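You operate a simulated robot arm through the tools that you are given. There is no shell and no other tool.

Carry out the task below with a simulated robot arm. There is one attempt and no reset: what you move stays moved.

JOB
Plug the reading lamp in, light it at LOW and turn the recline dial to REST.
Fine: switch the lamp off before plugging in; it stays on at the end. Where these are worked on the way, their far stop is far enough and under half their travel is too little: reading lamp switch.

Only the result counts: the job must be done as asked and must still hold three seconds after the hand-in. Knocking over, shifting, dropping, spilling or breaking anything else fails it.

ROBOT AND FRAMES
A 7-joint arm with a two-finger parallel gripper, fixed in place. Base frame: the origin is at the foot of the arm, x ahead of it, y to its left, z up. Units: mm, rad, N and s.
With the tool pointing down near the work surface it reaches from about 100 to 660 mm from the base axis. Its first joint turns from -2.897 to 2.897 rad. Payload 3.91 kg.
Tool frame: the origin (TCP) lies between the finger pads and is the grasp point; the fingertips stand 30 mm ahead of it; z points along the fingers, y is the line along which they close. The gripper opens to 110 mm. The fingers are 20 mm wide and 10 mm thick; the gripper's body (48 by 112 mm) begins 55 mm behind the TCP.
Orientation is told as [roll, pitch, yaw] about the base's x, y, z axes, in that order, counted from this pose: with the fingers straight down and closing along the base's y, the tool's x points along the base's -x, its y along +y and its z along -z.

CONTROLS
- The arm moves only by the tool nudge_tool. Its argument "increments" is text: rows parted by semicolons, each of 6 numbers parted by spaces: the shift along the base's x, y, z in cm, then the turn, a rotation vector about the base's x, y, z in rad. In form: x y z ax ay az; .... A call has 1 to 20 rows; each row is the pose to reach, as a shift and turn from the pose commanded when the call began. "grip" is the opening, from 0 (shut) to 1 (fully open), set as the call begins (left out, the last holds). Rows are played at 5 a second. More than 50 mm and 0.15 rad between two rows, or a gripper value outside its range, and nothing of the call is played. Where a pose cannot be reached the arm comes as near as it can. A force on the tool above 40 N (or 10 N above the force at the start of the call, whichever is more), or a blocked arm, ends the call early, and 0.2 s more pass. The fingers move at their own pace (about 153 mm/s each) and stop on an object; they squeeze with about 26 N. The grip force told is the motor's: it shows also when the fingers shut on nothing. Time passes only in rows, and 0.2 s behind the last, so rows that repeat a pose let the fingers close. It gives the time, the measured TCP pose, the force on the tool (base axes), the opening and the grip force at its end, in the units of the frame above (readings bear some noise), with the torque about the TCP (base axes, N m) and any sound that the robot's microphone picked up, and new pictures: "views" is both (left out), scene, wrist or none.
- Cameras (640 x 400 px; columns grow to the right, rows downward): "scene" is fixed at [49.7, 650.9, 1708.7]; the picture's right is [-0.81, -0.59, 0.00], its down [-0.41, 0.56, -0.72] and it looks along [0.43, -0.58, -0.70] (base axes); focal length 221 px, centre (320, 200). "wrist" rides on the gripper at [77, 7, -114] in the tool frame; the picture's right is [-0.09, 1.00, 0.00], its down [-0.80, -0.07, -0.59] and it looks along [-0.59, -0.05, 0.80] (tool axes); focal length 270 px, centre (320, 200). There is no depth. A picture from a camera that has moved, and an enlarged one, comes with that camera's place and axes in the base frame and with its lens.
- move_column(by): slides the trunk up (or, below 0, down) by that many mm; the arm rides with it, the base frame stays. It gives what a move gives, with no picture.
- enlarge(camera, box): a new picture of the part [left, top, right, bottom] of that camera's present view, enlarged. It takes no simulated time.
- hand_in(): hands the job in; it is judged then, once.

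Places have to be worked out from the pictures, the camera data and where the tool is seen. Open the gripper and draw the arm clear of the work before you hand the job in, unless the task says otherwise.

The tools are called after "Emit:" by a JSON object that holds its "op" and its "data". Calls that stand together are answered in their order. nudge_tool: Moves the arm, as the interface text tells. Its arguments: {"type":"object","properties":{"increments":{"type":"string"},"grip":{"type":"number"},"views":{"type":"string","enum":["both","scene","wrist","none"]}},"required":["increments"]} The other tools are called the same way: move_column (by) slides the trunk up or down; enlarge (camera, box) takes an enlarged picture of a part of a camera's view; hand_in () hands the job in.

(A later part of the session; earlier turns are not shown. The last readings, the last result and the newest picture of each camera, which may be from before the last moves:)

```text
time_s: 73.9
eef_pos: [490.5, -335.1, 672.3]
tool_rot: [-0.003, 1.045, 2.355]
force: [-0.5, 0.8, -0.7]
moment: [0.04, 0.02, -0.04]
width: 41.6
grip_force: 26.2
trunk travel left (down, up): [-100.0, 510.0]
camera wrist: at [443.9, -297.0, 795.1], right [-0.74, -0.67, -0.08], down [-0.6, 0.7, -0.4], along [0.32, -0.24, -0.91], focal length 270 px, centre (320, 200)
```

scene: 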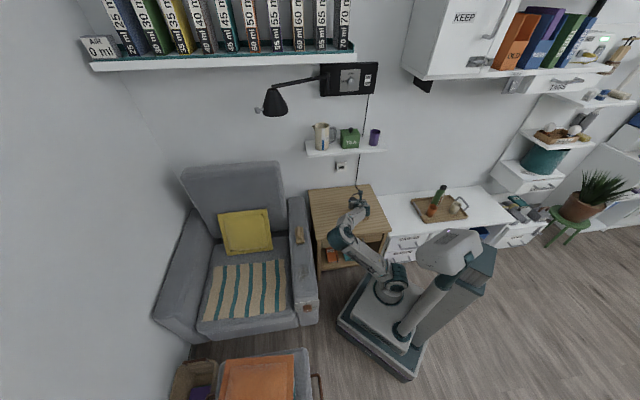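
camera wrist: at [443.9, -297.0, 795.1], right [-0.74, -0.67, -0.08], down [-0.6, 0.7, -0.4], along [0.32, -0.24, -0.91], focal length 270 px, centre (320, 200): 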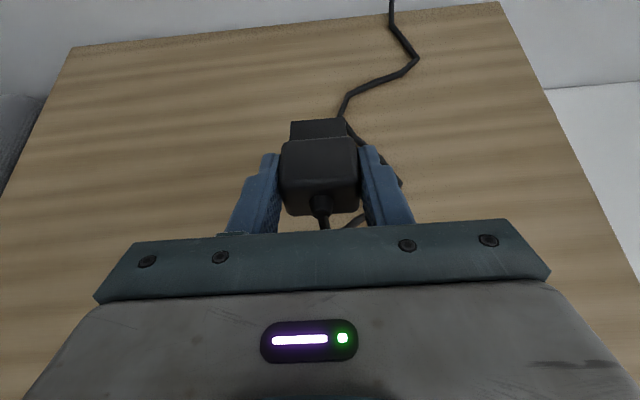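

Plug is above its earlier spot; lowering it slowly onto the table and releasing.

Emit:
{"op": "nudge_tool", "data": {"increments": "0 0 -1 0 0 0; 0 0 -2 0 0 0; 0 0 -3 0 0 0; 0 0 -3.8 0 0 0; 0 0 -4.2 0 0 0; 0 0 -4.4 0 0 0; 0 0 -4.5 0 0 0; 0 0 -4.5 0 0 0", "grip": 0, "views": "none"}}

Emit:
{"op": "nudge_tool", "data": {"increments": "0 0 0 0 0 0; 0 0 0 0 0 0; -1.5 1.5 1.5 0 0 0; -3.5 3.5 4 0 0 0; -5 5 7 0 0 0; -5 5 7 0 0 0", "grip": 0.52, "views": "wrist"}}

Emit:
{"op": "enlarge", "data": {"camera": "wrist", "box": [240, 80, 400, 210]}}

```text
time_s: 75.7
eef_pos: [491.5, -335.5, 628.1]
tool_rot: [-0.004, 1.052, 2.354]
force: [1.8, 1.0, 4.8]
moment: [-0.17, -0.11, 0.09]
width: 41.3
grip_force: 26.2
trunk travel left (down, up): [-100.0, 510.0]
```

```text
time_s: 77.1
eef_pos: [440.2, -285.5, 697.3]
tool_rot: [-0.002, 1.049, 2.352]
force: [-0.2, 0.0, 0.6]
moment: [-0.04, 0.01, -0.01]
width: 57.4
grip_force: 0.0
trunk travel left (down, up): [-100.0, 510.0]
camera wrist: at [392.4, -246.1, 820.7], right [-0.74, -0.67, -0.08], down [-0.6, 0.7, -0.4], along [0.32, -0.24, -0.92], focal length 270 px, centre (320, 200)
```

wrist: 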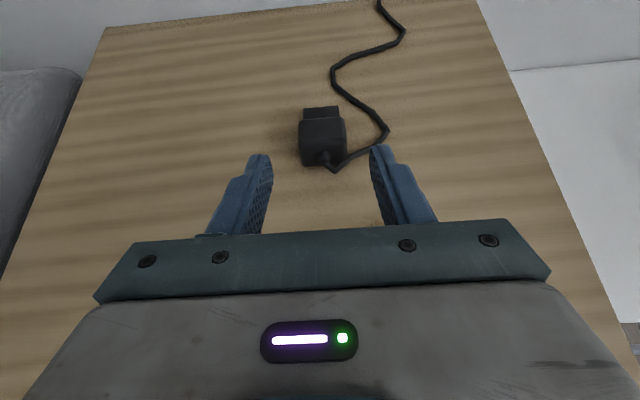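

```text
3.08 times, centred on (320, 145) of wrist
camera zoom: at [392.4, -246.1, 820.7], right [-0.74, -0.67, -0.08], down [-0.6, 0.7, -0.4], along [0.32, -0.24, -0.92], focal length 832 px, centre (320, 369)
```

zoom: 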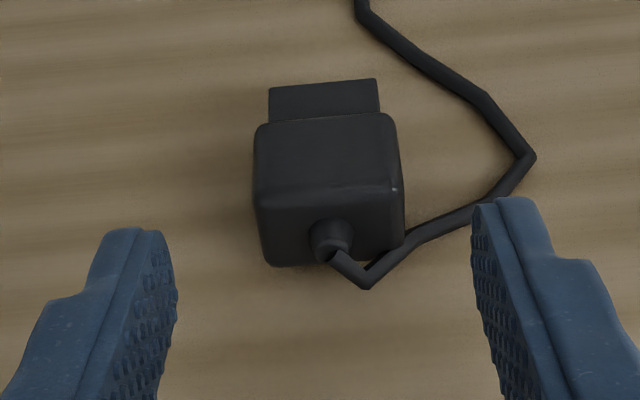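

The plug is upright at d≈585–611, u≈109.5. Now I'll raise, straighten the tool to vertical, and unwind the yaw flip.

Emit:
{"op": "nudge_tool", "data": {"increments": "-0.5 0.5 1 0.093 0.093 0; -1 1 2 0.185 0.185 0; -2 2 3 0.278 0.278 0; -3 3 4 0.37 0.37 0; -4 4 5 0.463 0.463 0; -5 5 6 0.555 0.555 0; -6 6 7 0.648 0.648 0; -7 7 8 0.74 0.74 0; -7 7 8 0.74 0.74 0", "grip": 0.5, "views": "none"}}

Emit:
{"op": "nudge_tool", "data": {"increments": "0 0 0 0 0 -0.143; 0 0 0 0 0 -0.286; 0 0 0 0 0 -0.428; 0 0 0 0 0 -0.571; 0 0 0 0 0 -0.714; 0 0 0 0 0 -0.857; 0 0 0 0 0 -1; 0 0 0 0 0 -1.142; 0 0 0 0 0 -1.285; 0 0 0 0 0 -1.428; 0 0 0 0 0 -1.571; 0 0 0 0 0 -1.571", "grip": 0.5, "views": "none"}}

Emit:
{"op": "nudge_tool", "data": {"increments": "0 0 0 0 0 -0.143; 0 0 0 0 0 -0.286; 0 0 0 0 0 -0.428; 0 0 0 0 0 -0.571; 0 0 0 0 0 -0.714; 0 0 0 0 0 -0.857; 0 0 0 0 0 -1; 0 0 0 0 0 -1.142; 0 0 0 0 0 -1.285; 0 0 0 0 0 -1.428; 0 0 0 0 0 -1.571; 0 0 0 0 0 -1.571", "grip": 0.5, "views": "scene"}}

```text
time_s: 79.1
eef_pos: [371.9, -217.5, 776.6]
tool_rot: [0.001, -0.002, 2.353]
force: [-0.3, -0.1, 0.2]
moment: [-0.03, -0.03, 0.02]
width: 55.1
grip_force: 0.0
out of reach, approached as far as the arm can: row 2
trunk travel left (down, up): [-100.0, 510.0]
```

```text
time_s: 81.7
eef_pos: [370.9, -215.6, 778.2]
tool_rot: [-0.003, 0.002, 0.782]
force: [-0.2, 0.1, 0.0]
moment: [0.02, 0.02, 0.0]
width: 55.1
grip_force: 0.0
trunk travel left (down, up): [-100.0, 510.0]
```

```text
time_s: 84.3
eef_pos: [371.4, -216.8, 777.9]
tool_rot: [0.0, 0.001, -0.788]
force: [0.2, -0.4, 0.3]
moment: [-0.02, 0.02, 0.02]
width: 54.9
grip_force: 0.0
trunk travel left (down, up): [-100.0, 510.0]
```

scene: 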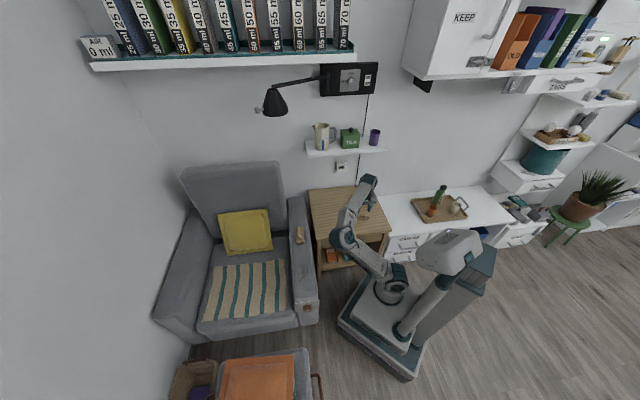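

The elbow still hangs to the left. I'll test the non-flipped 50° tilt and see how far forward it reaches at socket height.

Emit:
{"op": "nudge_tool", "data": {"increments": "2 -1.5 0.1 -0.07 -0.07 0; 4 -3 0.2 -0.14 -0.14 0; 6 -4.5 0.3 -0.21 -0.21 0; 8 -6 0.4 -0.28 -0.28 0; 10 -7.5 0.5 -0.35 -0.35 0; 12 -9 0.6 -0.42 -0.42 0; 14 -10.5 0.8 -0.5 -0.5 0; 16 -12 1 -0.56 -0.56 0; 18 -13.7 1.2 -0.617 -0.617 0; 20 -15 1.2 -0.617 -0.617 0; 22.5 -17 1.2 -0.617 -0.617 0; 25 -19.3 1.2 -0.617 -0.617 0; 27 -21.3 1.2 -0.617 -0.617 0; 28 -22.3 1.2 -0.617 -0.617 0; 28 -22.3 1.2 -0.617 -0.617 0", "grip": 0.5, "views": "scene"}}

```text
time_s: 87.5
eef_pos: [597.0, -386.0, 788.9]
tool_rot: [0.002, -0.873, -0.789]
force: [-0.4, -0.1, 0.6]
moment: [0.01, 0.01, -0.01]
width: 55.1
grip_force: 0.0
out of reach, approached as far as the arm can: row 12, 13, 14, 15
trunk travel left (down, up): [-100.0, 510.0]
```

scene: 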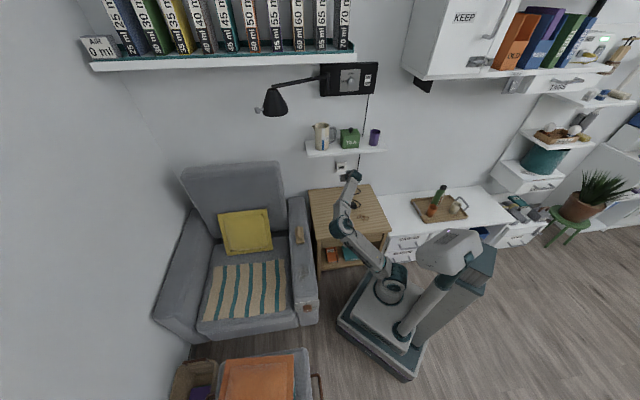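

Reach seems to be an arm limit rather than the tool flip. I'll take a close look at the arm's posture to understand it.

Emit:
{"op": "enlarge", "data": {"camera": "scene", "box": [310, 150, 490, 390]}}

```text
1.67 times, centred on (400, 270) of scene
camera zoom: at [49.7, 650.9, 1708.7], right [-0.81, -0.59, 0.0], down [-0.41, 0.56, -0.72], along [0.43, -0.58, -0.7], focal length 369 px, centre (187, 83)
```

zoom: 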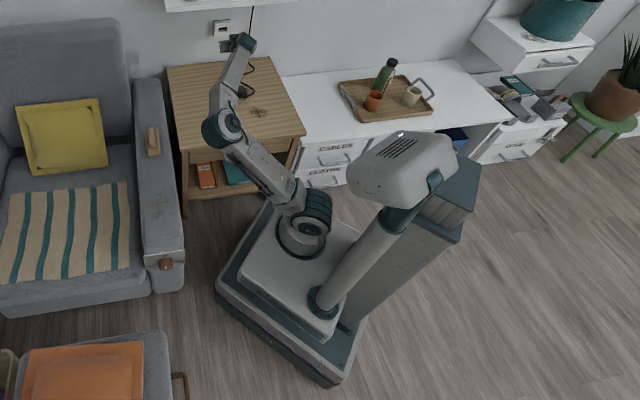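

The elbow is folded out low to the left, which limits reach. I'll lower the trunk fully and return to the initial-like compact pose to see if the elbow comes back up.

Emit:
{"op": "nudge_tool", "data": {"increments": "-4 3 1 0.09 0.09 0; -8 6 3 0.18 0.18 0; -12 8 5 0.27 0.27 0; -16 10 7 0.36 0.36 0; -20 11.5 9 0.45 0.45 0; -24 13 11 0.53 0.53 0; -28 14 13 0.617 0.617 0; -31 14.8 16 0.617 0.617 0; -34 15.2 19 0.617 0.617 0; -35.3 15.5 22 0.617 0.617 0; -35.3 15.5 22 0.617 0.617 0", "grip": 0.5, "views": "scene"}}

Emit:
{"op": "enlarge", "data": {"camera": "scene", "box": [310, 150, 490, 390]}}

```text
refused: row 1 steps farther than a row can; nothing moved
```

```text
1.67 times, centred on (400, 270) of scene
camera zoom: at [49.7, 650.9, 1708.7], right [-0.81, -0.59, 0.0], down [-0.41, 0.56, -0.72], along [0.43, -0.58, -0.7], focal length 369 px, centre (187, 83)
```

zoom: 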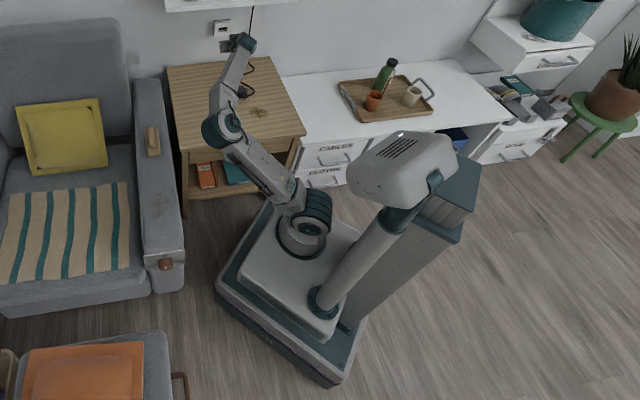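

A step was slightly too long; repeating with shorter steps.

Emit:
{"op": "nudge_tool", "data": {"increments": "-3.5 1.5 1 0.09 0.09 0; -7 3 2.5 0.18 0.18 0; -10.5 4.5 4 0.27 0.27 0; -14 6 6 0.36 0.36 0; -17.5 7.7 8 0.45 0.45 0; -21 9 10 0.53 0.53 0; -24.5 10.5 12 0.617 0.617 0; -28 12 14.5 0.617 0.617 0; -31 13.5 17.5 0.617 0.617 0; -34 14.8 20 0.617 0.617 0; -35.3 15.5 22 0.617 0.617 0; -35.3 15.5 22 0.617 0.617 0", "grip": 0.5, "views": "scene"}}

Emit:
{"op": "enlarge", "data": {"camera": "scene", "box": [310, 150, 490, 390]}}

```text
time_s: 90.1
eef_pos: [240.7, -233.6, 1001.0]
tool_rot: [-0.003, 0.0, -0.79]
force: [-0.1, 0.1, -0.7]
moment: [0.02, 0.01, 0.02]
width: 54.9
grip_force: 0.1
out of reach, approached as far as the arm can: row 11, 12
trunk travel left (down, up): [-100.0, 510.0]
```

scene: 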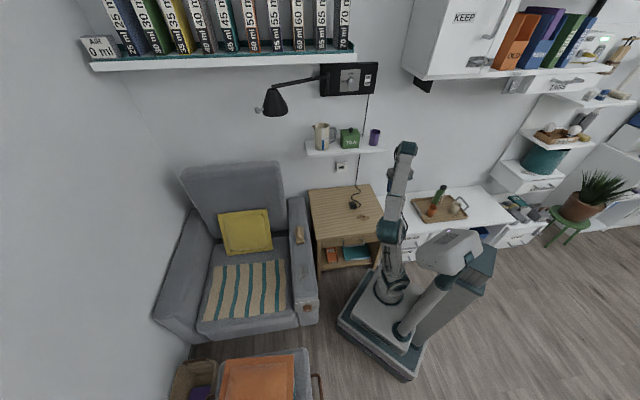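

```text
1.67 times, centred on (400, 270) of scene
camera zoom: at [49.7, 650.9, 1708.7], right [-0.81, -0.59, 0.0], down [-0.41, 0.56, -0.72], along [0.43, -0.58, -0.7], focal length 369 px, centre (187, 83)
```

zoom: 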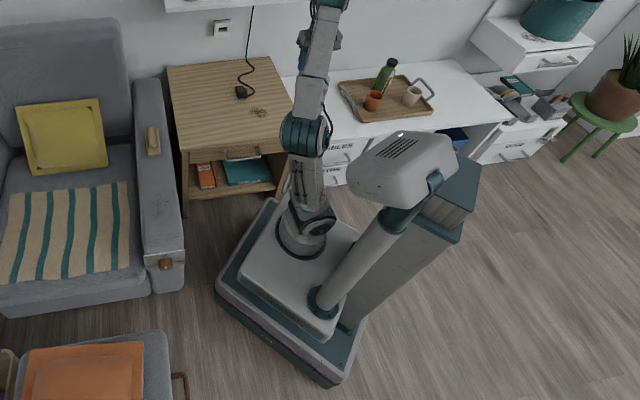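

The elbow is back up. I'll raise the trunk (about +224 total looks best geometrically for reach), then tilt the tool to 55° and come down at short range to keep a good posture.

Emit:
{"op": "move_column", "data": {"by": 124}}

Emit:
{"op": "nudge_tool", "data": {"increments": "1.5 -1 -1 -0.08 -0.08 0; 3 -2 -2.5 -0.16 -0.16 0; 4.5 -3 -4.5 -0.24 -0.24 0; 6 -4 -7 -0.32 -0.32 0; 7.5 -4.7 -10 -0.4 -0.4 0; 9 -5.4 -13 -0.48 -0.48 0; 10.5 -6 -16 -0.56 -0.56 0; 12 -6.5 -19 -0.62 -0.62 0; 13.5 -7 -22 -0.679 -0.679 0; 14.5 -7.3 -25 -0.679 -0.679 0; 15.5 -7.6 -28 -0.679 -0.679 0; 16 -7.8 -31 -0.679 -0.679 0; 16.5 -8 -33.5 -0.679 -0.679 0; 16.5 -8 -33.5 -0.679 -0.679 0", "grip": 0.5, "views": "scene"}}

Emit:
{"op": "enlarge", "data": {"camera": "scene", "box": [310, 150, 490, 390]}}

```text
time_s: 91.6
eef_pos: [240.0, -233.5, 1125.3]
tool_rot: [-0.001, -0.004, -0.788]
force: [0.3, 0.1, 0.2]
moment: [0.01, 0.04, -0.01]
width: 55.0
grip_force: 0.0
trunk travel left (down, up): [-224.0, 386.0]
```

```text
time_s: 94.6
eef_pos: [406.0, -311.6, 790.4]
tool_rot: [0.001, -0.963, -0.788]
force: [-0.3, -0.4, 0.1]
moment: [0.0, -0.01, 0.02]
width: 55.0
grip_force: 0.0
trunk travel left (down, up): [-224.0, 386.0]
```

scene: 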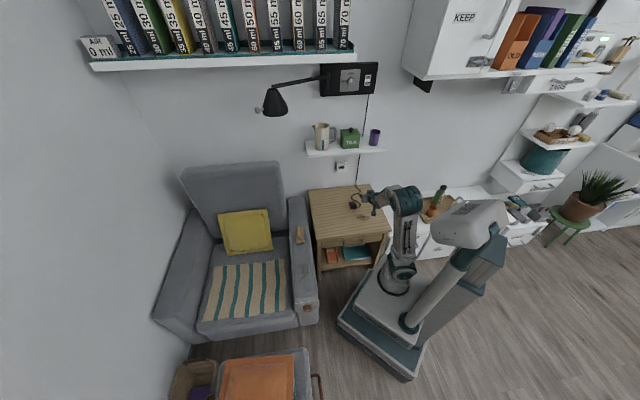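

```text
1.67 times, centred on (400, 270) of scene
camera zoom: at [49.7, 650.9, 1708.7], right [-0.81, -0.59, 0.0], down [-0.41, 0.56, -0.72], along [0.43, -0.58, -0.7], focal length 369 px, centre (187, 83)
```

zoom: 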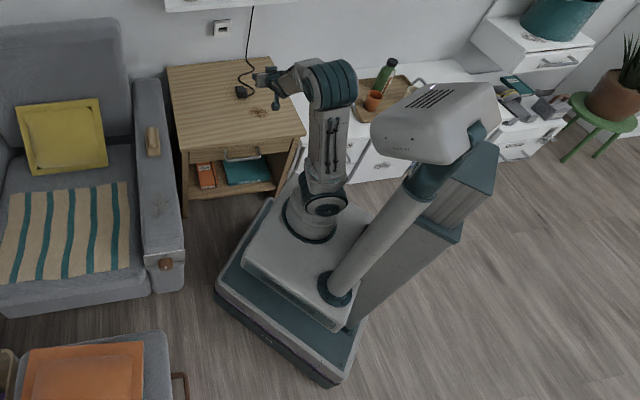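

Good posture: elbow up. Testing forward reach toward d≈770 at socket height (fingers stay clear of the socket).

Emit:
{"op": "nudge_tool", "data": {"increments": "3.5 -1.9 0 0 0 0; 7 -3.7 0 0 0 0; 10.5 -5.6 0 0 0 0; 14 -7.4 0 0 0 0; 17.5 -9.3 0 0 0 0; 20 -10.6 0 0 0 0; 22 -11.7 0 0 0 0; 23.5 -12.5 0 0 0 0; 24.3 -12.8 0 0 0 0; 24.3 -12.8 0 0 0 0", "grip": 0.4, "views": "both"}}

Emit:
{"op": "enlarge", "data": {"camera": "scene", "box": [310, 150, 490, 390]}}

```text
time_s: 96.8
eef_pos: [598.2, -399.7, 792.6]
tool_rot: [0.002, -0.963, -0.788]
force: [-0.5, 0.2, 0.2]
moment: [-0.02, 0.0, -0.03]
width: 43.8
grip_force: 0.0
out of reach, approached as far as the arm can: row 5, 6, 7, 8, 9, 10
trunk travel left (down, up): [-224.0, 386.0]
camera wrist: at [505.8, -296.5, 794.1], right [0.74, 0.67, 0.07], down [-0.07, -0.03, 1.0], along [0.67, -0.74, 0.03], focal length 270 px, centre (320, 200)
```

scene: 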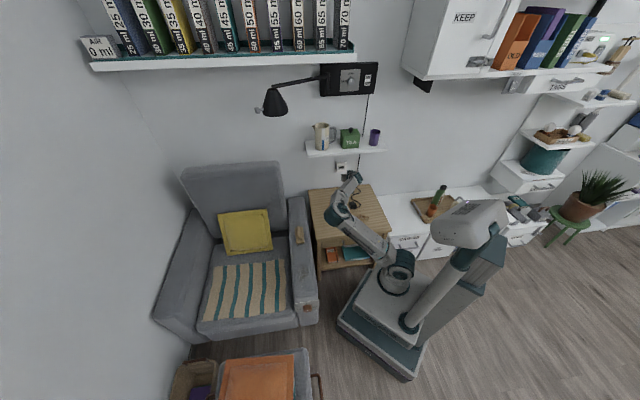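
wrist: 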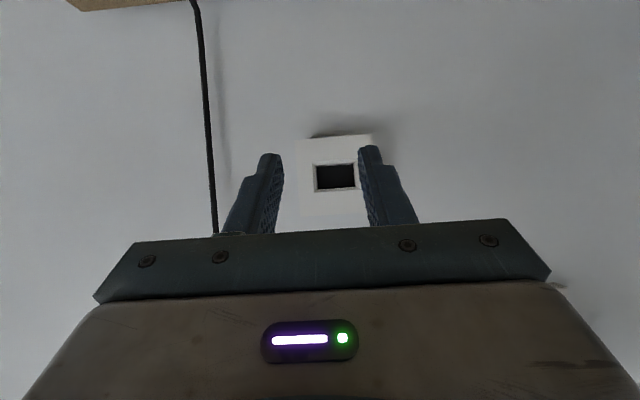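

```text
1.67 times, centred on (400, 270) of scene
camera zoom: at [49.7, 650.9, 1708.7], right [-0.81, -0.59, 0.0], down [-0.41, 0.56, -0.72], along [0.43, -0.58, -0.7], focal length 369 px, centre (187, 83)
```

zoom: 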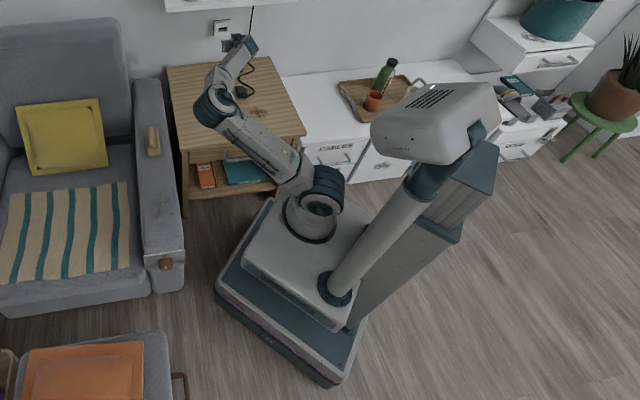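

The arm again folds its elbow to the left and stalls at d≈706. I'll look closely at its posture.

Emit:
{"op": "enlarge", "data": {"camera": "scene", "box": [320, 160, 420, 310]}}

```text
2.67 times, centred on (370, 235) of scene
camera zoom: at [49.7, 650.9, 1708.7], right [-0.81, -0.59, 0.0], down [-0.41, 0.56, -0.72], along [0.43, -0.58, -0.7], focal length 590 px, centre (187, 107)
```

zoom: 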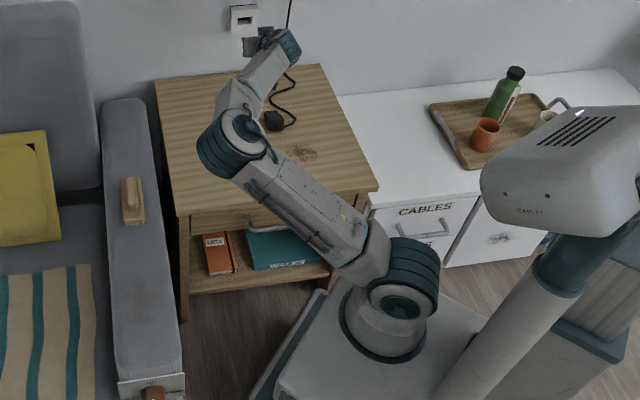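

I estimate the shoulder at about z=470+trunk travel; the arm seems to extend best with the wrist near shoulder height. I'll back off, raise the trunk about 190 mm more, lower the tool accordingly and retest.

Emit:
{"op": "nudge_tool", "data": {"increments": "-2 1.5 0 0 0 0; -4.5 3.5 0 0 0 0; -7 5.8 0 0 0 0; -9.5 8.3 0 0 0 0; -10.5 9.3 0 0 0 0; -10.5 9.3 0 0 0 0", "grip": 0.4, "views": "none"}}

Emit:
{"op": "move_column", "data": {"by": 190}}

Emit:
{"op": "nudge_tool", "data": {"increments": "0 0 -4 0 0 0; 0 0 -8 0 0 0; 0 0 -12 0 0 0; 0 0 -16 0 0 0; 0 0 -19 0 0 0; 0 0 -19 0 0 0", "grip": 0.4, "views": "scene"}}

Emit:
{"op": "enlarge", "data": {"camera": "scene", "box": [320, 160, 420, 310]}}

```text
time_s: 98.2
eef_pos: [493.1, -305.3, 790.1]
tool_rot: [0.001, -0.963, -0.789]
force: [-0.2, 0.2, 0.0]
moment: [-0.01, 0.0, 0.02]
width: 43.9
grip_force: 0.1
trunk travel left (down, up): [-224.0, 386.0]
```

```text
time_s: 100.3
eef_pos: [493.0, -305.7, 979.5]
tool_rot: [0.003, -0.963, -0.788]
force: [0.1, -0.5, -0.5]
moment: [-0.03, -0.01, -0.04]
width: 44.2
grip_force: 0.2
trunk travel left (down, up): [-414.0, 196.0]
```

```text
time_s: 101.7
eef_pos: [493.0, -305.5, 789.3]
tool_rot: [0.002, -0.965, -0.789]
force: [0.1, 0.4, 0.3]
moment: [-0.01, -0.01, 0.0]
width: 44.1
grip_force: 0.0
trunk travel left (down, up): [-414.0, 196.0]
```

scene: 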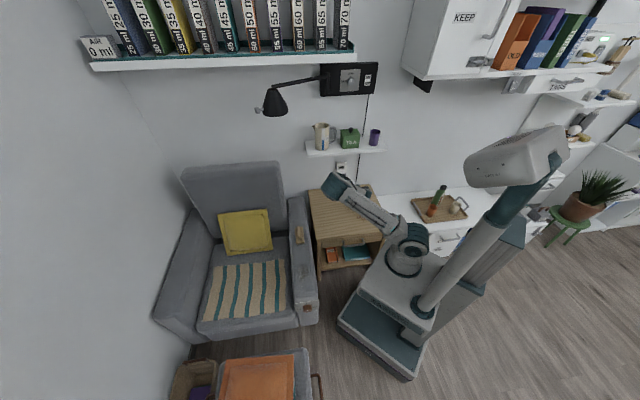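

```text
2.67 times, centred on (370, 235) of scene
camera zoom: at [49.7, 650.9, 1708.7], right [-0.81, -0.59, 0.0], down [-0.41, 0.56, -0.72], along [0.43, -0.58, -0.7], focal length 590 px, centre (187, 107)
```

zoom: 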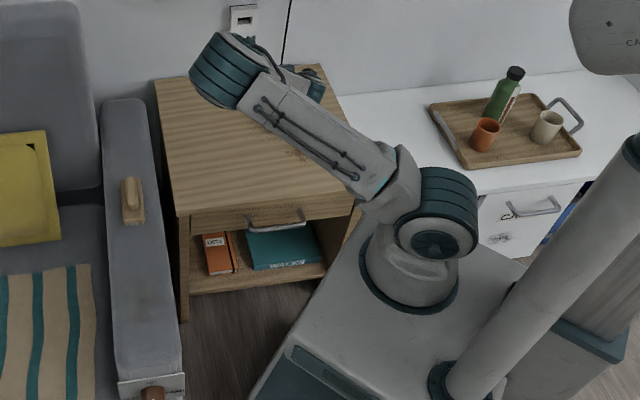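

Now testing forward reach from here.

Emit:
{"op": "nudge_tool", "data": {"increments": "3 -2.6 0 0 0 0; 6 -5.2 0 0 0 0; 9 -7.8 0 0 0 0; 12 -10.3 0 0 0 0; 14 -12 0 0 0 0; 15.6 -13.3 0 0 0 0; 15.6 -13.3 0 0 0 0", "grip": 0.4, "views": "scene"}}

Emit:
{"op": "enlarge", "data": {"camera": "scene", "box": [320, 160, 420, 310]}}

```text
time_s: 103.3
eef_pos: [631.4, -382.4, 803.2]
tool_rot: [0.001, -0.964, -0.79]
force: [-0.3, 0.9, 0.6]
moment: [0.04, -0.02, 0.0]
width: 44.0
grip_force: 0.0
out of reach, approached as far as the arm can: row 4, 5, 6, 7
trunk travel left (down, up): [-414.0, 196.0]
```

scene: 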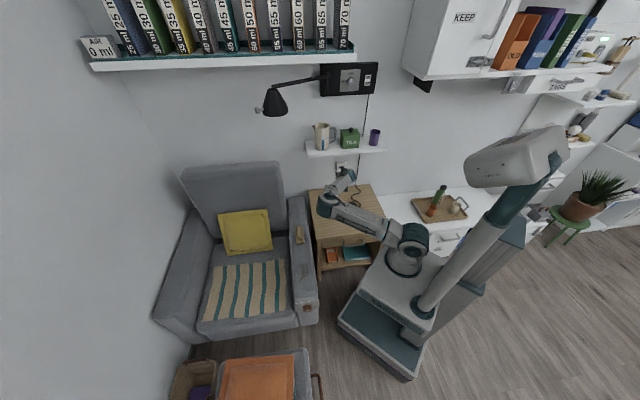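

```text
2.67 times, centred on (370, 235) of scene
camera zoom: at [49.7, 650.9, 1708.7], right [-0.81, -0.59, 0.0], down [-0.41, 0.56, -0.72], along [0.43, -0.58, -0.7], focal length 590 px, centre (187, 107)
```

zoom: 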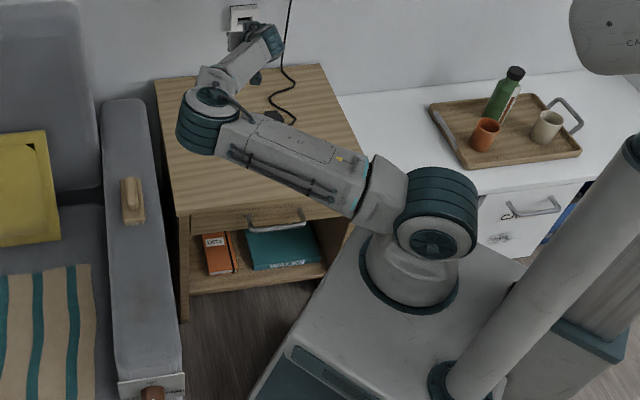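

It stalled at d≈717 with sideways drift. I'll check whether small incremental steps can creep further.

Emit:
{"op": "nudge_tool", "data": {"increments": "-0.5 -0.5 -0.3 0 0 0; -1 -1 -0.6 0 0 0; -1.5 -1.5 -1.3 0 0 0; -1.9 -1.9 -1.3 0 0 0; -1.5 -2.3 -1.3 0 0 0; -1.2 -2.6 -1.3 0 0 0; -0.8 -3 -1.3 0 0 0; -0.4 -3.4 -1.3 0 0 0; 0 -3.8 -1.3 0 0 0; 0 -3.8 -1.3 0 0 0; 0 -3.8 -1.3 0 0 0", "grip": 0.4, "views": "none"}}

```text
time_s: 105.7
eef_pos: [620.1, -384.6, 800.3]
tool_rot: [0.0, -0.963, -0.787]
force: [0.4, -1.0, -0.7]
moment: [0.0, -0.02, -0.03]
width: 44.0
grip_force: 0.1
out of reach, approached as far as the arm can: row 1, 2, 3, 4, 5, 6, 7, 8, 9, 10, 11
trunk travel left (down, up): [-414.0, 196.0]
```

The arm is jammed in the elbow-left posture. I'll retract fully to the compact pose to reset the elbow, then use a lower trunk setting (~120) so the arm reaches upward nearly straight, as it did at the lamp panel.

Emit:
{"op": "nudge_tool", "data": {"increments": "-3.5 1.5 0 0.06 0.06 0; -7 3 0 0.13 0.13 0; -10.5 4.5 0 0.2 0.2 0; -14 6 1 0.27 0.27 0; -17.5 7.5 3 0.34 0.34 0; -21 9 6 0.41 0.41 0; -24 10.5 9 0.48 0.48 0; -27 12 12.5 0.55 0.55 0; -30 13 16 0.62 0.62 0; -33 14 19.5 0.681 0.681 0; -36 15 23 0.681 0.681 0; -37.5 15 27.5 0.681 0.681 0; -37.5 15 32 0.681 0.681 0; -37.5 15 36.5 0.681 0.681 0; -37.5 15 41 0.681 0.681 0; -37.5 15 45 0.681 0.681 0; -37.5 15 47 0.681 0.681 0; -37.5 15 47 0.681 0.681 0", "grip": 0.4, "views": "none"}}

Emit:
{"op": "move_column", "data": {"by": -290}}

Emit:
{"op": "nudge_tool", "data": {"increments": "0 0 0 0 0 0", "grip": 0.4, "views": "scene"}}

Emit:
{"op": "enlarge", "data": {"camera": "scene", "box": [320, 130, 420, 310]}}

```text
time_s: 109.5
eef_pos: [244.8, -233.4, 1270.6]
tool_rot: [-0.002, 0.0, -0.787]
force: [0.2, 0.6, 0.7]
moment: [0.01, 0.0, 0.06]
width: 43.7
grip_force: 0.1
trunk travel left (down, up): [-414.0, 196.0]
```

```text
time_s: 112.4
eef_pos: [243.6, -233.0, 981.0]
tool_rot: [-0.002, 0.001, -0.788]
force: [-0.6, 0.1, -0.3]
moment: [0.05, -0.02, 0.01]
width: 44.1
grip_force: 0.1
trunk travel left (down, up): [-124.0, 486.0]
```

```text
time_s: 112.8
eef_pos: [244.5, -231.6, 980.7]
tool_rot: [-0.001, 0.0, -0.789]
force: [0.5, 0.8, 0.2]
moment: [-0.01, -0.01, -0.02]
width: 43.8
grip_force: 0.1
trunk travel left (down, up): [-124.0, 486.0]
```

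scene: 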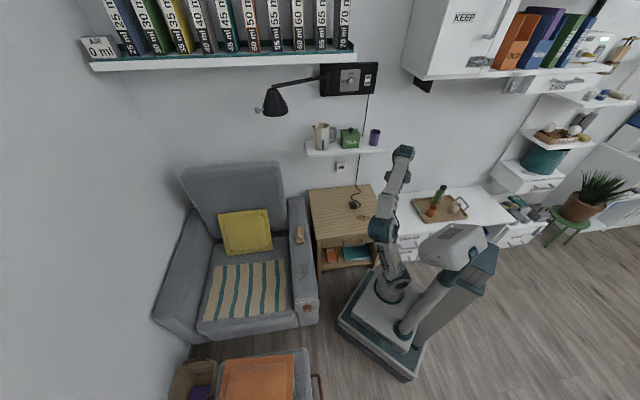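

```text
2.22 times, centred on (370, 220) of scene
camera zoom: at [49.7, 650.9, 1708.7], right [-0.81, -0.59, 0.0], down [-0.41, 0.56, -0.72], along [0.43, -0.58, -0.7], focal length 492 px, centre (209, 156)
```

zoom: 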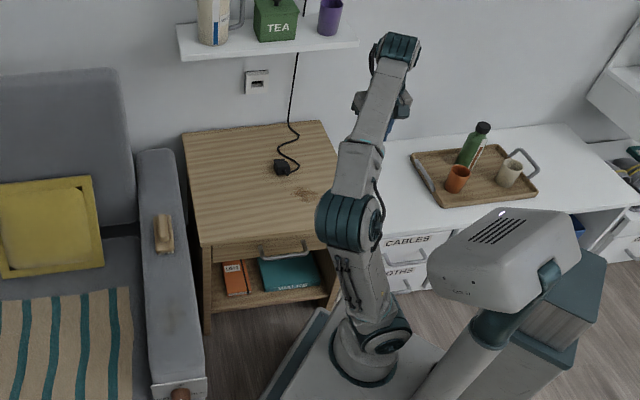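

Trunk at +124, elbow mostly up. Testing reach again with a 60° tilt.

Emit:
{"op": "nudge_tool", "data": {"increments": "2 -1.1 -1.6 -0.093 -0.093 0; 4.1 -2.3 -3.3 -0.185 -0.185 0; 6.2 -3.5 -4.9 -0.278 -0.278 0; 8.3 -4.7 -6.5 -0.37 -0.37 0; 10.3 -5.8 -8.2 -0.463 -0.463 0; 12.4 -7 -9.8 -0.555 -0.555 0; 14.5 -8.2 -11.5 -0.648 -0.648 0; 16.5 -9.3 -13.1 -0.74 -0.74 0; 20 -11 -14 -0.74 -0.74 0; 24 -12.6 -15 -0.74 -0.74 0; 28 -14.4 -16 -0.74 -0.74 0; 32 -16.2 -17 -0.74 -0.74 0; 35 -17.5 -18 -0.74 -0.74 0; 37.5 -18.7 -19 -0.74 -0.74 0; 39.8 -20 -19 -0.74 -0.74 0; 39.8 -20 -19 -0.74 -0.74 0", "grip": 0.4, "views": "scene"}}

Emit:
{"op": "enlarge", "data": {"camera": "scene", "box": [320, 130, 420, 310]}}

```text
time_s: 116.2
eef_pos: [606.2, -406.1, 801.4]
tool_rot: [0.003, -1.046, -0.79]
force: [0.6, -0.2, 0.2]
moment: [0.02, 0.0, -0.04]
width: 43.9
grip_force: 0.0
out of reach, approached as far as the arm can: row 14, 15, 16
trunk travel left (down, up): [-124.0, 486.0]
```

scene: 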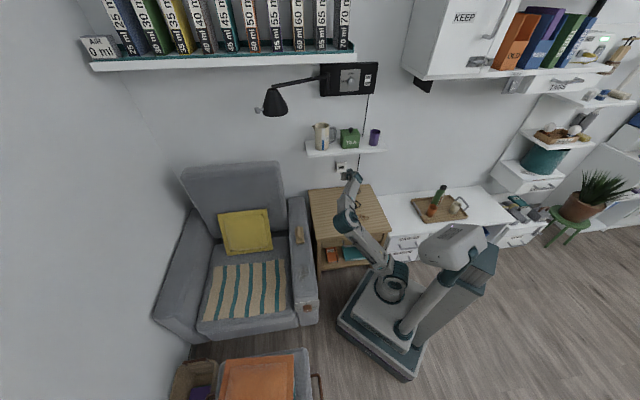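

```text
2.22 times, centred on (370, 220) of scene
camera zoom: at [49.7, 650.9, 1708.7], right [-0.81, -0.59, 0.0], down [-0.41, 0.56, -0.72], along [0.43, -0.58, -0.7], focal length 492 px, centre (209, 156)
```

zoom: 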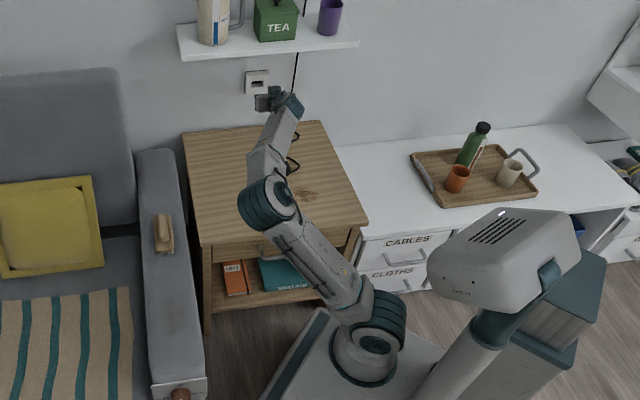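

The arm keeps jamming in the elbow-left posture. I'll retract to the compact pose and use a large tool yaw to push the wrist joint to its end, which should rotate the elbow back upright.

Emit:
{"op": "nudge_tool", "data": {"increments": "-3 1.5 0.5 0.08 0.08 0; -6.5 3 1.5 0.16 0.16 0; -10 5 3 0.24 0.24 0; -13.5 6.5 4.5 0.32 0.32 0; -17 8.5 6 0.4 0.4 0; -20.5 10 7.5 0.48 0.48 0; -24 12 9.5 0.56 0.56 0; -27.5 13.5 11.5 0.63 0.63 0; -31 15 13.5 0.69 0.69 0; -34 16.5 15 0.74 0.74 0; -36 17.5 15 0.74 0.74 0; -36 17.5 15 0.74 0.74 0", "grip": 0.4, "views": "none"}}

Emit:
{"op": "nudge_tool", "data": {"increments": "0 0 0 0 0 0.145; 0 0 0 0 0 0.29; 0 0 0 0 0 0.435; 0 0 0 0 0 0.58; 0 0 0 0 0 0.725; 0 0 0 0 0 0.87; 0 0 0 0 0 1.015; 0 0 0 0 0 1.16; 0 0 0 0 0 1.305; 0 0 0 0 0 1.45; 0 0 0 0 0 1.595; 0 0 0 0 0 1.74; 0 0 0 0 0 1.885; 0 0 0 0 0 2.03; 0 0 0 0 0 2.175; 0 0 0 0 0 2.32; 0 0 0 0 0 2.465; 0 0 0 0 0 2.61; 0 0 0 0 0 2.755; 0 0 0 0 0 2.9", "grip": 0.4, "views": "none"}}

Emit:
{"op": "nudge_tool", "data": {"increments": "0 0 0 0 0 0.1; 0 0 0 0 0 0.2; 0 0 0 0 0 0.3; 0 0 0 0 0 0.4; 0 0 0 0 0 0.5; 0 0 0 0 0 0.6; 0 0 0 0 0 0.7; 0 0 0 0 0 0.8; 0 0 0 0 0 0.9; 0 0 0 0 0 1; 0 0 0 0 0 1.1; 0 0 0 0 0 1.2; 0 0 0 0 0 1.3; 0 0 0 0 0 1.3", "grip": 0.4, "views": "scene"}}

Emit:
{"op": "enlarge", "data": {"camera": "scene", "box": [320, 130, 420, 310]}}

```text
time_s: 118.8
eef_pos: [244.5, -229.3, 954.2]
tool_rot: [-0.001, -0.001, -0.787]
force: [0.0, -0.9, -0.7]
moment: [-0.02, 0.0, 0.01]
width: 44.0
grip_force: 0.0
trunk travel left (down, up): [-124.0, 486.0]
```

```text
time_s: 123.0
eef_pos: [246.0, -230.5, 953.9]
tool_rot: [-0.002, 0.001, 2.115]
force: [1.1, -0.5, -0.2]
moment: [-0.01, 0.01, -0.02]
width: 43.8
grip_force: 0.0
trunk travel left (down, up): [-124.0, 486.0]
```

```text
time_s: 126.0
eef_pos: [245.3, -229.2, 952.9]
tool_rot: [-0.002, -0.001, -2.868]
force: [-0.1, -0.8, 0.1]
moment: [-0.04, 0.0, -0.02]
width: 44.1
grip_force: 0.0
trunk travel left (down, up): [-124.0, 486.0]
```

scene: 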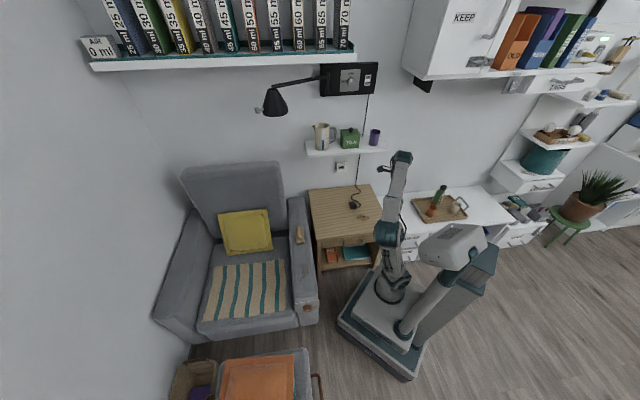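

```text
2.22 times, centred on (370, 220) of scene
camera zoom: at [49.7, 650.9, 1708.7], right [-0.81, -0.59, 0.0], down [-0.41, 0.56, -0.72], along [0.43, -0.58, -0.7], focal length 492 px, centre (209, 156)
```

zoom: 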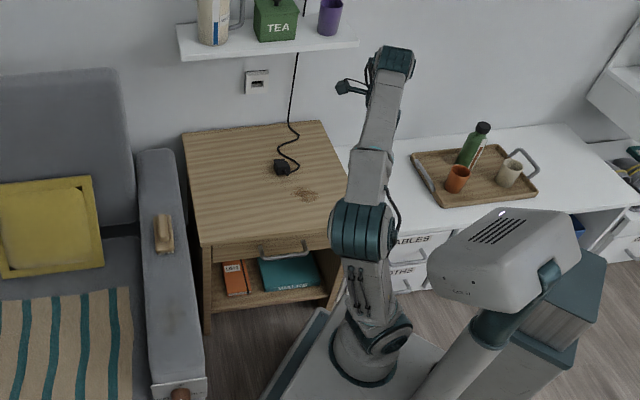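

No limit yet, though the elbow shifted a bit. I'll continue the yaw a further 1.2 rad.

Emit:
{"op": "nudge_tool", "data": {"increments": "0 0 0 0 0 0.1; 0 0 0 0 0 0.2; 0 0 0 0 0 0.3; 0 0 0 0 0 0.4; 0 0 0 0 0 0.5; 0 0 0 0 0 0.6; 0 0 0 0 0 0.7; 0 0 0 0 0 0.8; 0 0 0 0 0 0.9; 0 0 0 0 0 1; 0 0 0 0 0 1.1; 0 0 0 0 0 1.2; 0 0 0 0 0 1.2", "grip": 0.4, "views": "scene"}}

Emit:
{"op": "enlarge", "data": {"camera": "scene", "box": [320, 130, 420, 310]}}

```text
time_s: 128.8
eef_pos: [246.5, -230.0, 953.5]
tool_rot: [0.0, 0.0, -1.671]
force: [0.8, -1.3, 0.3]
moment: [0.03, 0.0, -0.01]
width: 43.8
grip_force: 0.1
trunk travel left (down, up): [-124.0, 486.0]
```

scene: 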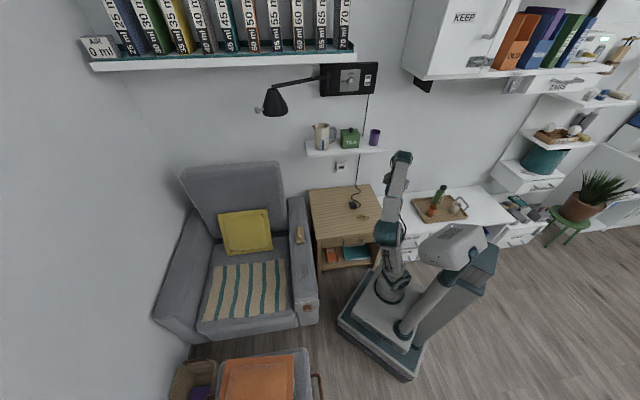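

```text
2.22 times, centred on (370, 220) of scene
camera zoom: at [49.7, 650.9, 1708.7], right [-0.81, -0.59, 0.0], down [-0.41, 0.56, -0.72], along [0.43, -0.58, -0.7], focal length 492 px, centre (209, 156)
```

zoom: 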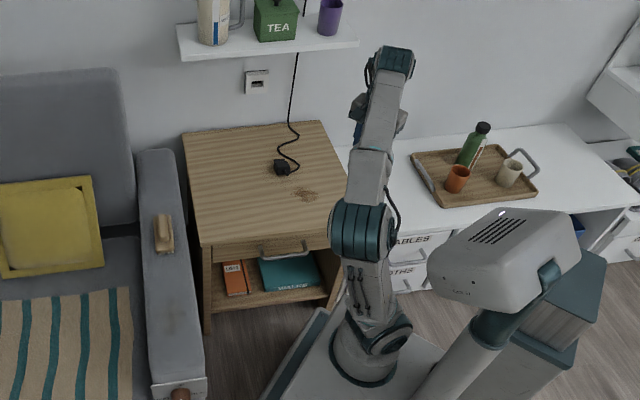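

The last wrist joint turns freely, so that's not the limit. Best idea: at trunk 0, the socket height equals the lamp-knob height relative to the arm, where I reached d≈767 earlier. I'll finish the yaw turn, go to trunk 0 and repeat the same relative path with a level tool.

Emit:
{"op": "nudge_tool", "data": {"increments": "0 0 0 0 0 0.145; 0 0 0 0 0 0.29; 0 0 0 0 0 0.435; 0 0 0 0 0 0.58; 0 0 0 0 0 0.725; 0 0 0 0 0 0.884; 0 0 0 0 0 0.884", "grip": 0, "views": "none"}}

Emit:
{"op": "move_column", "data": {"by": -124}}

Emit:
{"op": "nudge_tool", "data": {"increments": "2.4 -0.9 1 -0.093 -0.093 0; 4.8 -1.7 2 -0.186 -0.186 0; 7.2 -2.6 3 -0.278 -0.278 0; 9.6 -3.5 4 -0.371 -0.371 0; 11.9 -4.3 5 -0.464 -0.464 0; 14.3 -5.2 6 -0.557 -0.557 0; 16.7 -6 7 -0.65 -0.65 0; 19.1 -6.9 7.5 -0.742 -0.742 0; 19.1 -6.9 7.5 -0.742 -0.742 0", "grip": 0, "views": "scene"}}

Emit:
{"op": "enlarge", "data": {"camera": "scene", "box": [320, 130, 420, 310]}}

```text
refused: row 6 steps farther than a row can; nothing moved
```

```text
time_s: 130.4
eef_pos: [245.3, -230.3, 829.5]
tool_rot: [-0.001, 0.0, -1.671]
force: [0.0, -0.1, -0.8]
moment: [-0.01, -0.01, -0.03]
width: 44.1
grip_force: 0.0
trunk travel left (down, up): [0.0, 610.0]
```

```text
time_s: 132.4
eef_pos: [435.5, -299.6, 906.0]
tool_rot: [0.935, -0.582, -1.97]
force: [0.6, -0.2, -0.5]
moment: [-0.01, 0.03, -0.05]
width: 0.0
grip_force: 26.5
trunk travel left (down, up): [0.0, 610.0]
```

scene: 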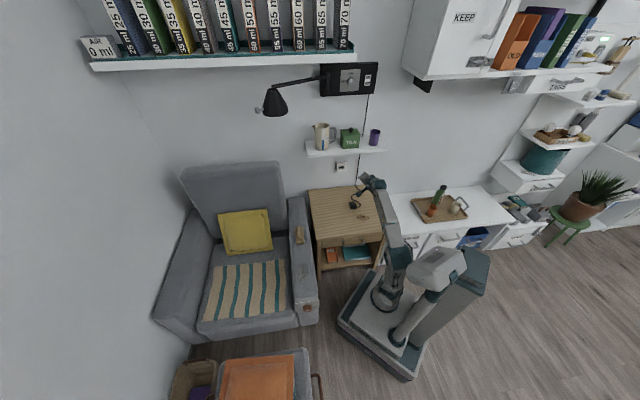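

```text
2.22 times, centred on (370, 220) of scene
camera zoom: at [49.7, 650.9, 1708.7], right [-0.81, -0.59, 0.0], down [-0.41, 0.56, -0.72], along [0.43, -0.58, -0.7], focal length 492 px, centre (209, 156)
```

zoom: 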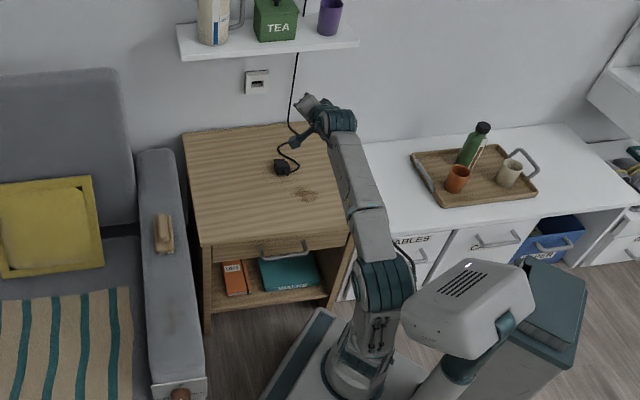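

The elbow is now upright/in-plane. The tool just needs its roll corrected (0.884 rad about its own axis); doing that, then continuing the same path to a level tool at socket height.

Emit:
{"op": "nudge_tool", "data": {"increments": "0 0 0 -0.078 0.078 0.063; 0 0 0 -0.155 0.155 0.126; 0 0 0 -0.233 0.233 0.189; 0 0 0 -0.31 0.31 0.251; 0 0 0 -0.388 0.388 0.314; 0 0 0 -0.465 0.465 0.377; 0 0 0 -0.5426 0.5426 0.4399; 0 0 0 -0.5426 0.5426 0.4399", "grip": 0, "views": "none"}}

Emit:
{"op": "nudge_tool", "data": {"increments": "1.7 -2.8 -2.2 -0.074 -0.074 0; 3.4 -5.6 -4.4 -0.147 -0.147 0; 5.1 -8.3 -6.6 -0.221 -0.221 0; 6.8 -11.1 -8.8 -0.295 -0.295 0; 8.5 -13.9 -11 -0.368 -0.368 0; 8.5 -13.9 -11 -0.368 -0.368 0", "grip": 0, "views": "both"}}

Emit:
{"op": "enlarge", "data": {"camera": "scene", "box": [320, 130, 420, 310]}}

```text
time_s: 134.2
eef_pos: [455.5, -286.5, 901.9]
tool_rot: [0.329, -1.017, -1.173]
force: [-0.3, 0.3, -0.3]
moment: [0.01, 0.02, 0.03]
width: 0.0
grip_force: 25.9
out of reach, approached as far as the arm can: row 6, 7, 8
trunk travel left (down, up): [0.0, 610.0]
```

```text
time_s: 135.6
eef_pos: [543.9, -377.0, 802.9]
tool_rot: [1.585, -1.349, -2.396]
force: [-0.3, 0.9, 0.2]
moment: [-0.02, -0.02, -0.02]
width: 0.0
grip_force: 26.0
out of reach, approached as far as the arm can: row 1, 2, 3, 4, 5, 6
trunk travel left (down, up): [0.0, 610.0]
camera wrist: at [481.9, -277.0, 728.9], right [0.69, 0.66, 0.31], down [-0.59, 0.26, 0.76], along [0.42, -0.71, 0.57], focal length 270 px, centre (320, 200)
```

scene: 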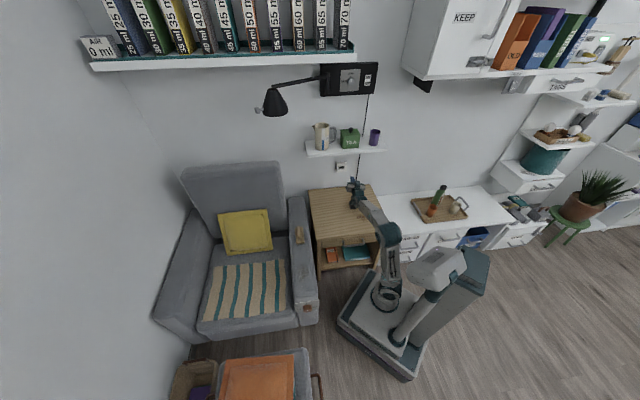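
wrist: 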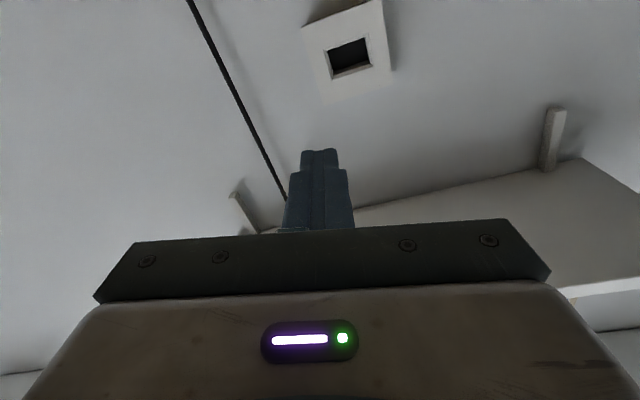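

```text
2.22 times, centred on (370, 220) of scene
camera zoom: at [49.7, 650.9, 1708.7], right [-0.81, -0.59, 0.0], down [-0.41, 0.56, -0.72], along [0.43, -0.58, -0.7], focal length 492 px, centre (209, 156)
```

zoom: 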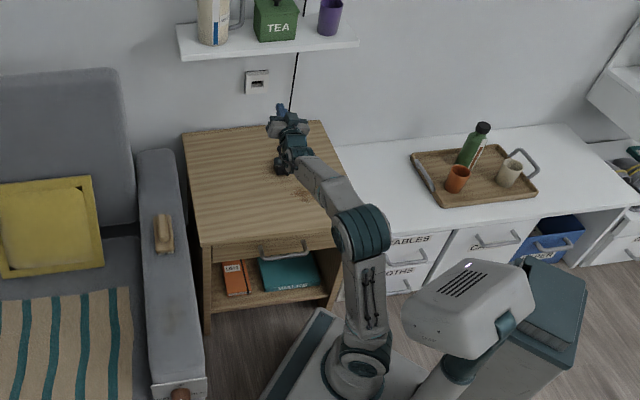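

The last wrist joint has hit its stop, which explains the trouble: the non-flipped orientation sits at that joint's limit while the flipped one is mid-range. The elbow is now upright, so I'll roll back 2.92 rad to the flipped (camera-up) orientation.

Emit:
{"op": "nudge_tool", "data": {"increments": "-0.2 0.2 0 0.1005 -0.1059 0; -0.5 0.5 0 0.201 -0.2118 0; -0.8 0.8 0 0.3016 -0.3177 0; -1 1 0 0.4021 -0.4236 0; -1.3 1.3 0 0.5026 -0.5295 0; -1.6 1.6 0 0.6031 -0.6354 0; -2 2 0 0.7037 -0.7413 0; -2 2 0 0.8042 -0.8472 0; -2 2 0 0.9047 -0.953 0; -2 2 0 1.0052 -1.0589 0; -2 2 0 1.1058 -1.1648 0; -2 2 0 1.2063 -1.2707 0; -2 2 0 1.3068 -1.3766 0; -2 2 0 1.4073 -1.4825 0; -2 2 0 1.5079 -1.5884 0; -2 2 0 1.6084 -1.6943 0; -2 2 0 1.7089 -1.8002 0; -2 2 0 1.8094 -1.9061 0; -2 2 0 1.91 -2.012 0; -2 2 0 2.0104 -2.1179 0", "grip": 0, "views": "both"}}

Emit:
{"op": "enlarge", "data": {"camera": "scene", "box": [320, 130, 420, 310]}}

```text
time_s: 139.8
eef_pos: [525.5, -356.2, 804.2]
tool_rot: [1.909, 1.553, -2.063]
force: [0.5, 0.3, -0.5]
moment: [-0.01, -0.01, 0.01]
width: 0.0
grip_force: 25.9
trunk travel left (down, up): [0.0, 610.0]
camera wrist: at [444.3, -274.1, 879.8], right [-0.74, -0.67, -0.07], down [-0.36, 0.47, -0.81], along [0.58, -0.57, -0.59], focal length 270 px, centre (320, 200)
```

scene: 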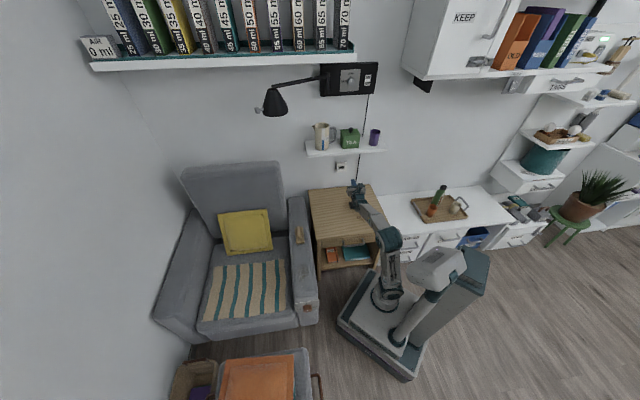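
wrist: 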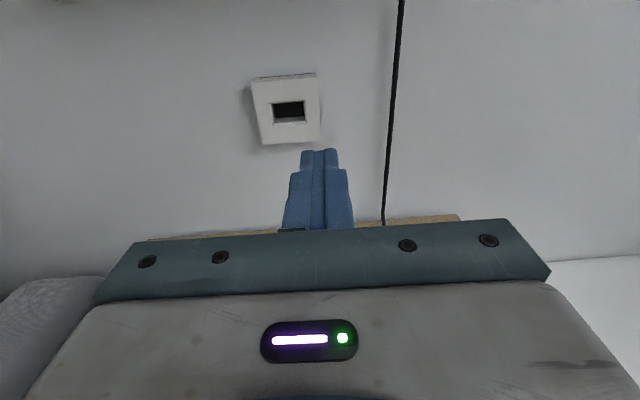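

```text
2.22 times, centred on (370, 220) of scene
camera zoom: at [49.7, 650.9, 1708.7], right [-0.81, -0.59, 0.0], down [-0.41, 0.56, -0.72], along [0.43, -0.58, -0.7], focal length 492 px, centre (209, 156)
```

zoom: 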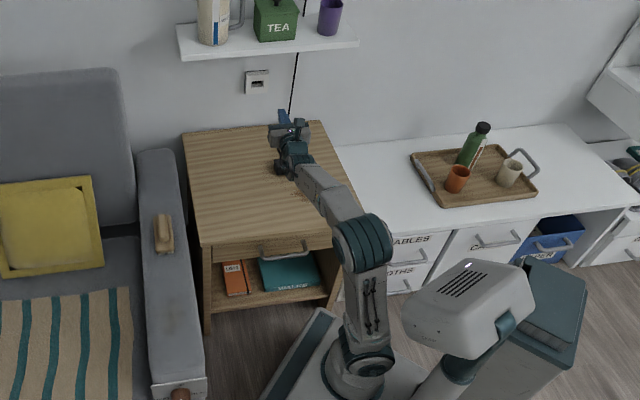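

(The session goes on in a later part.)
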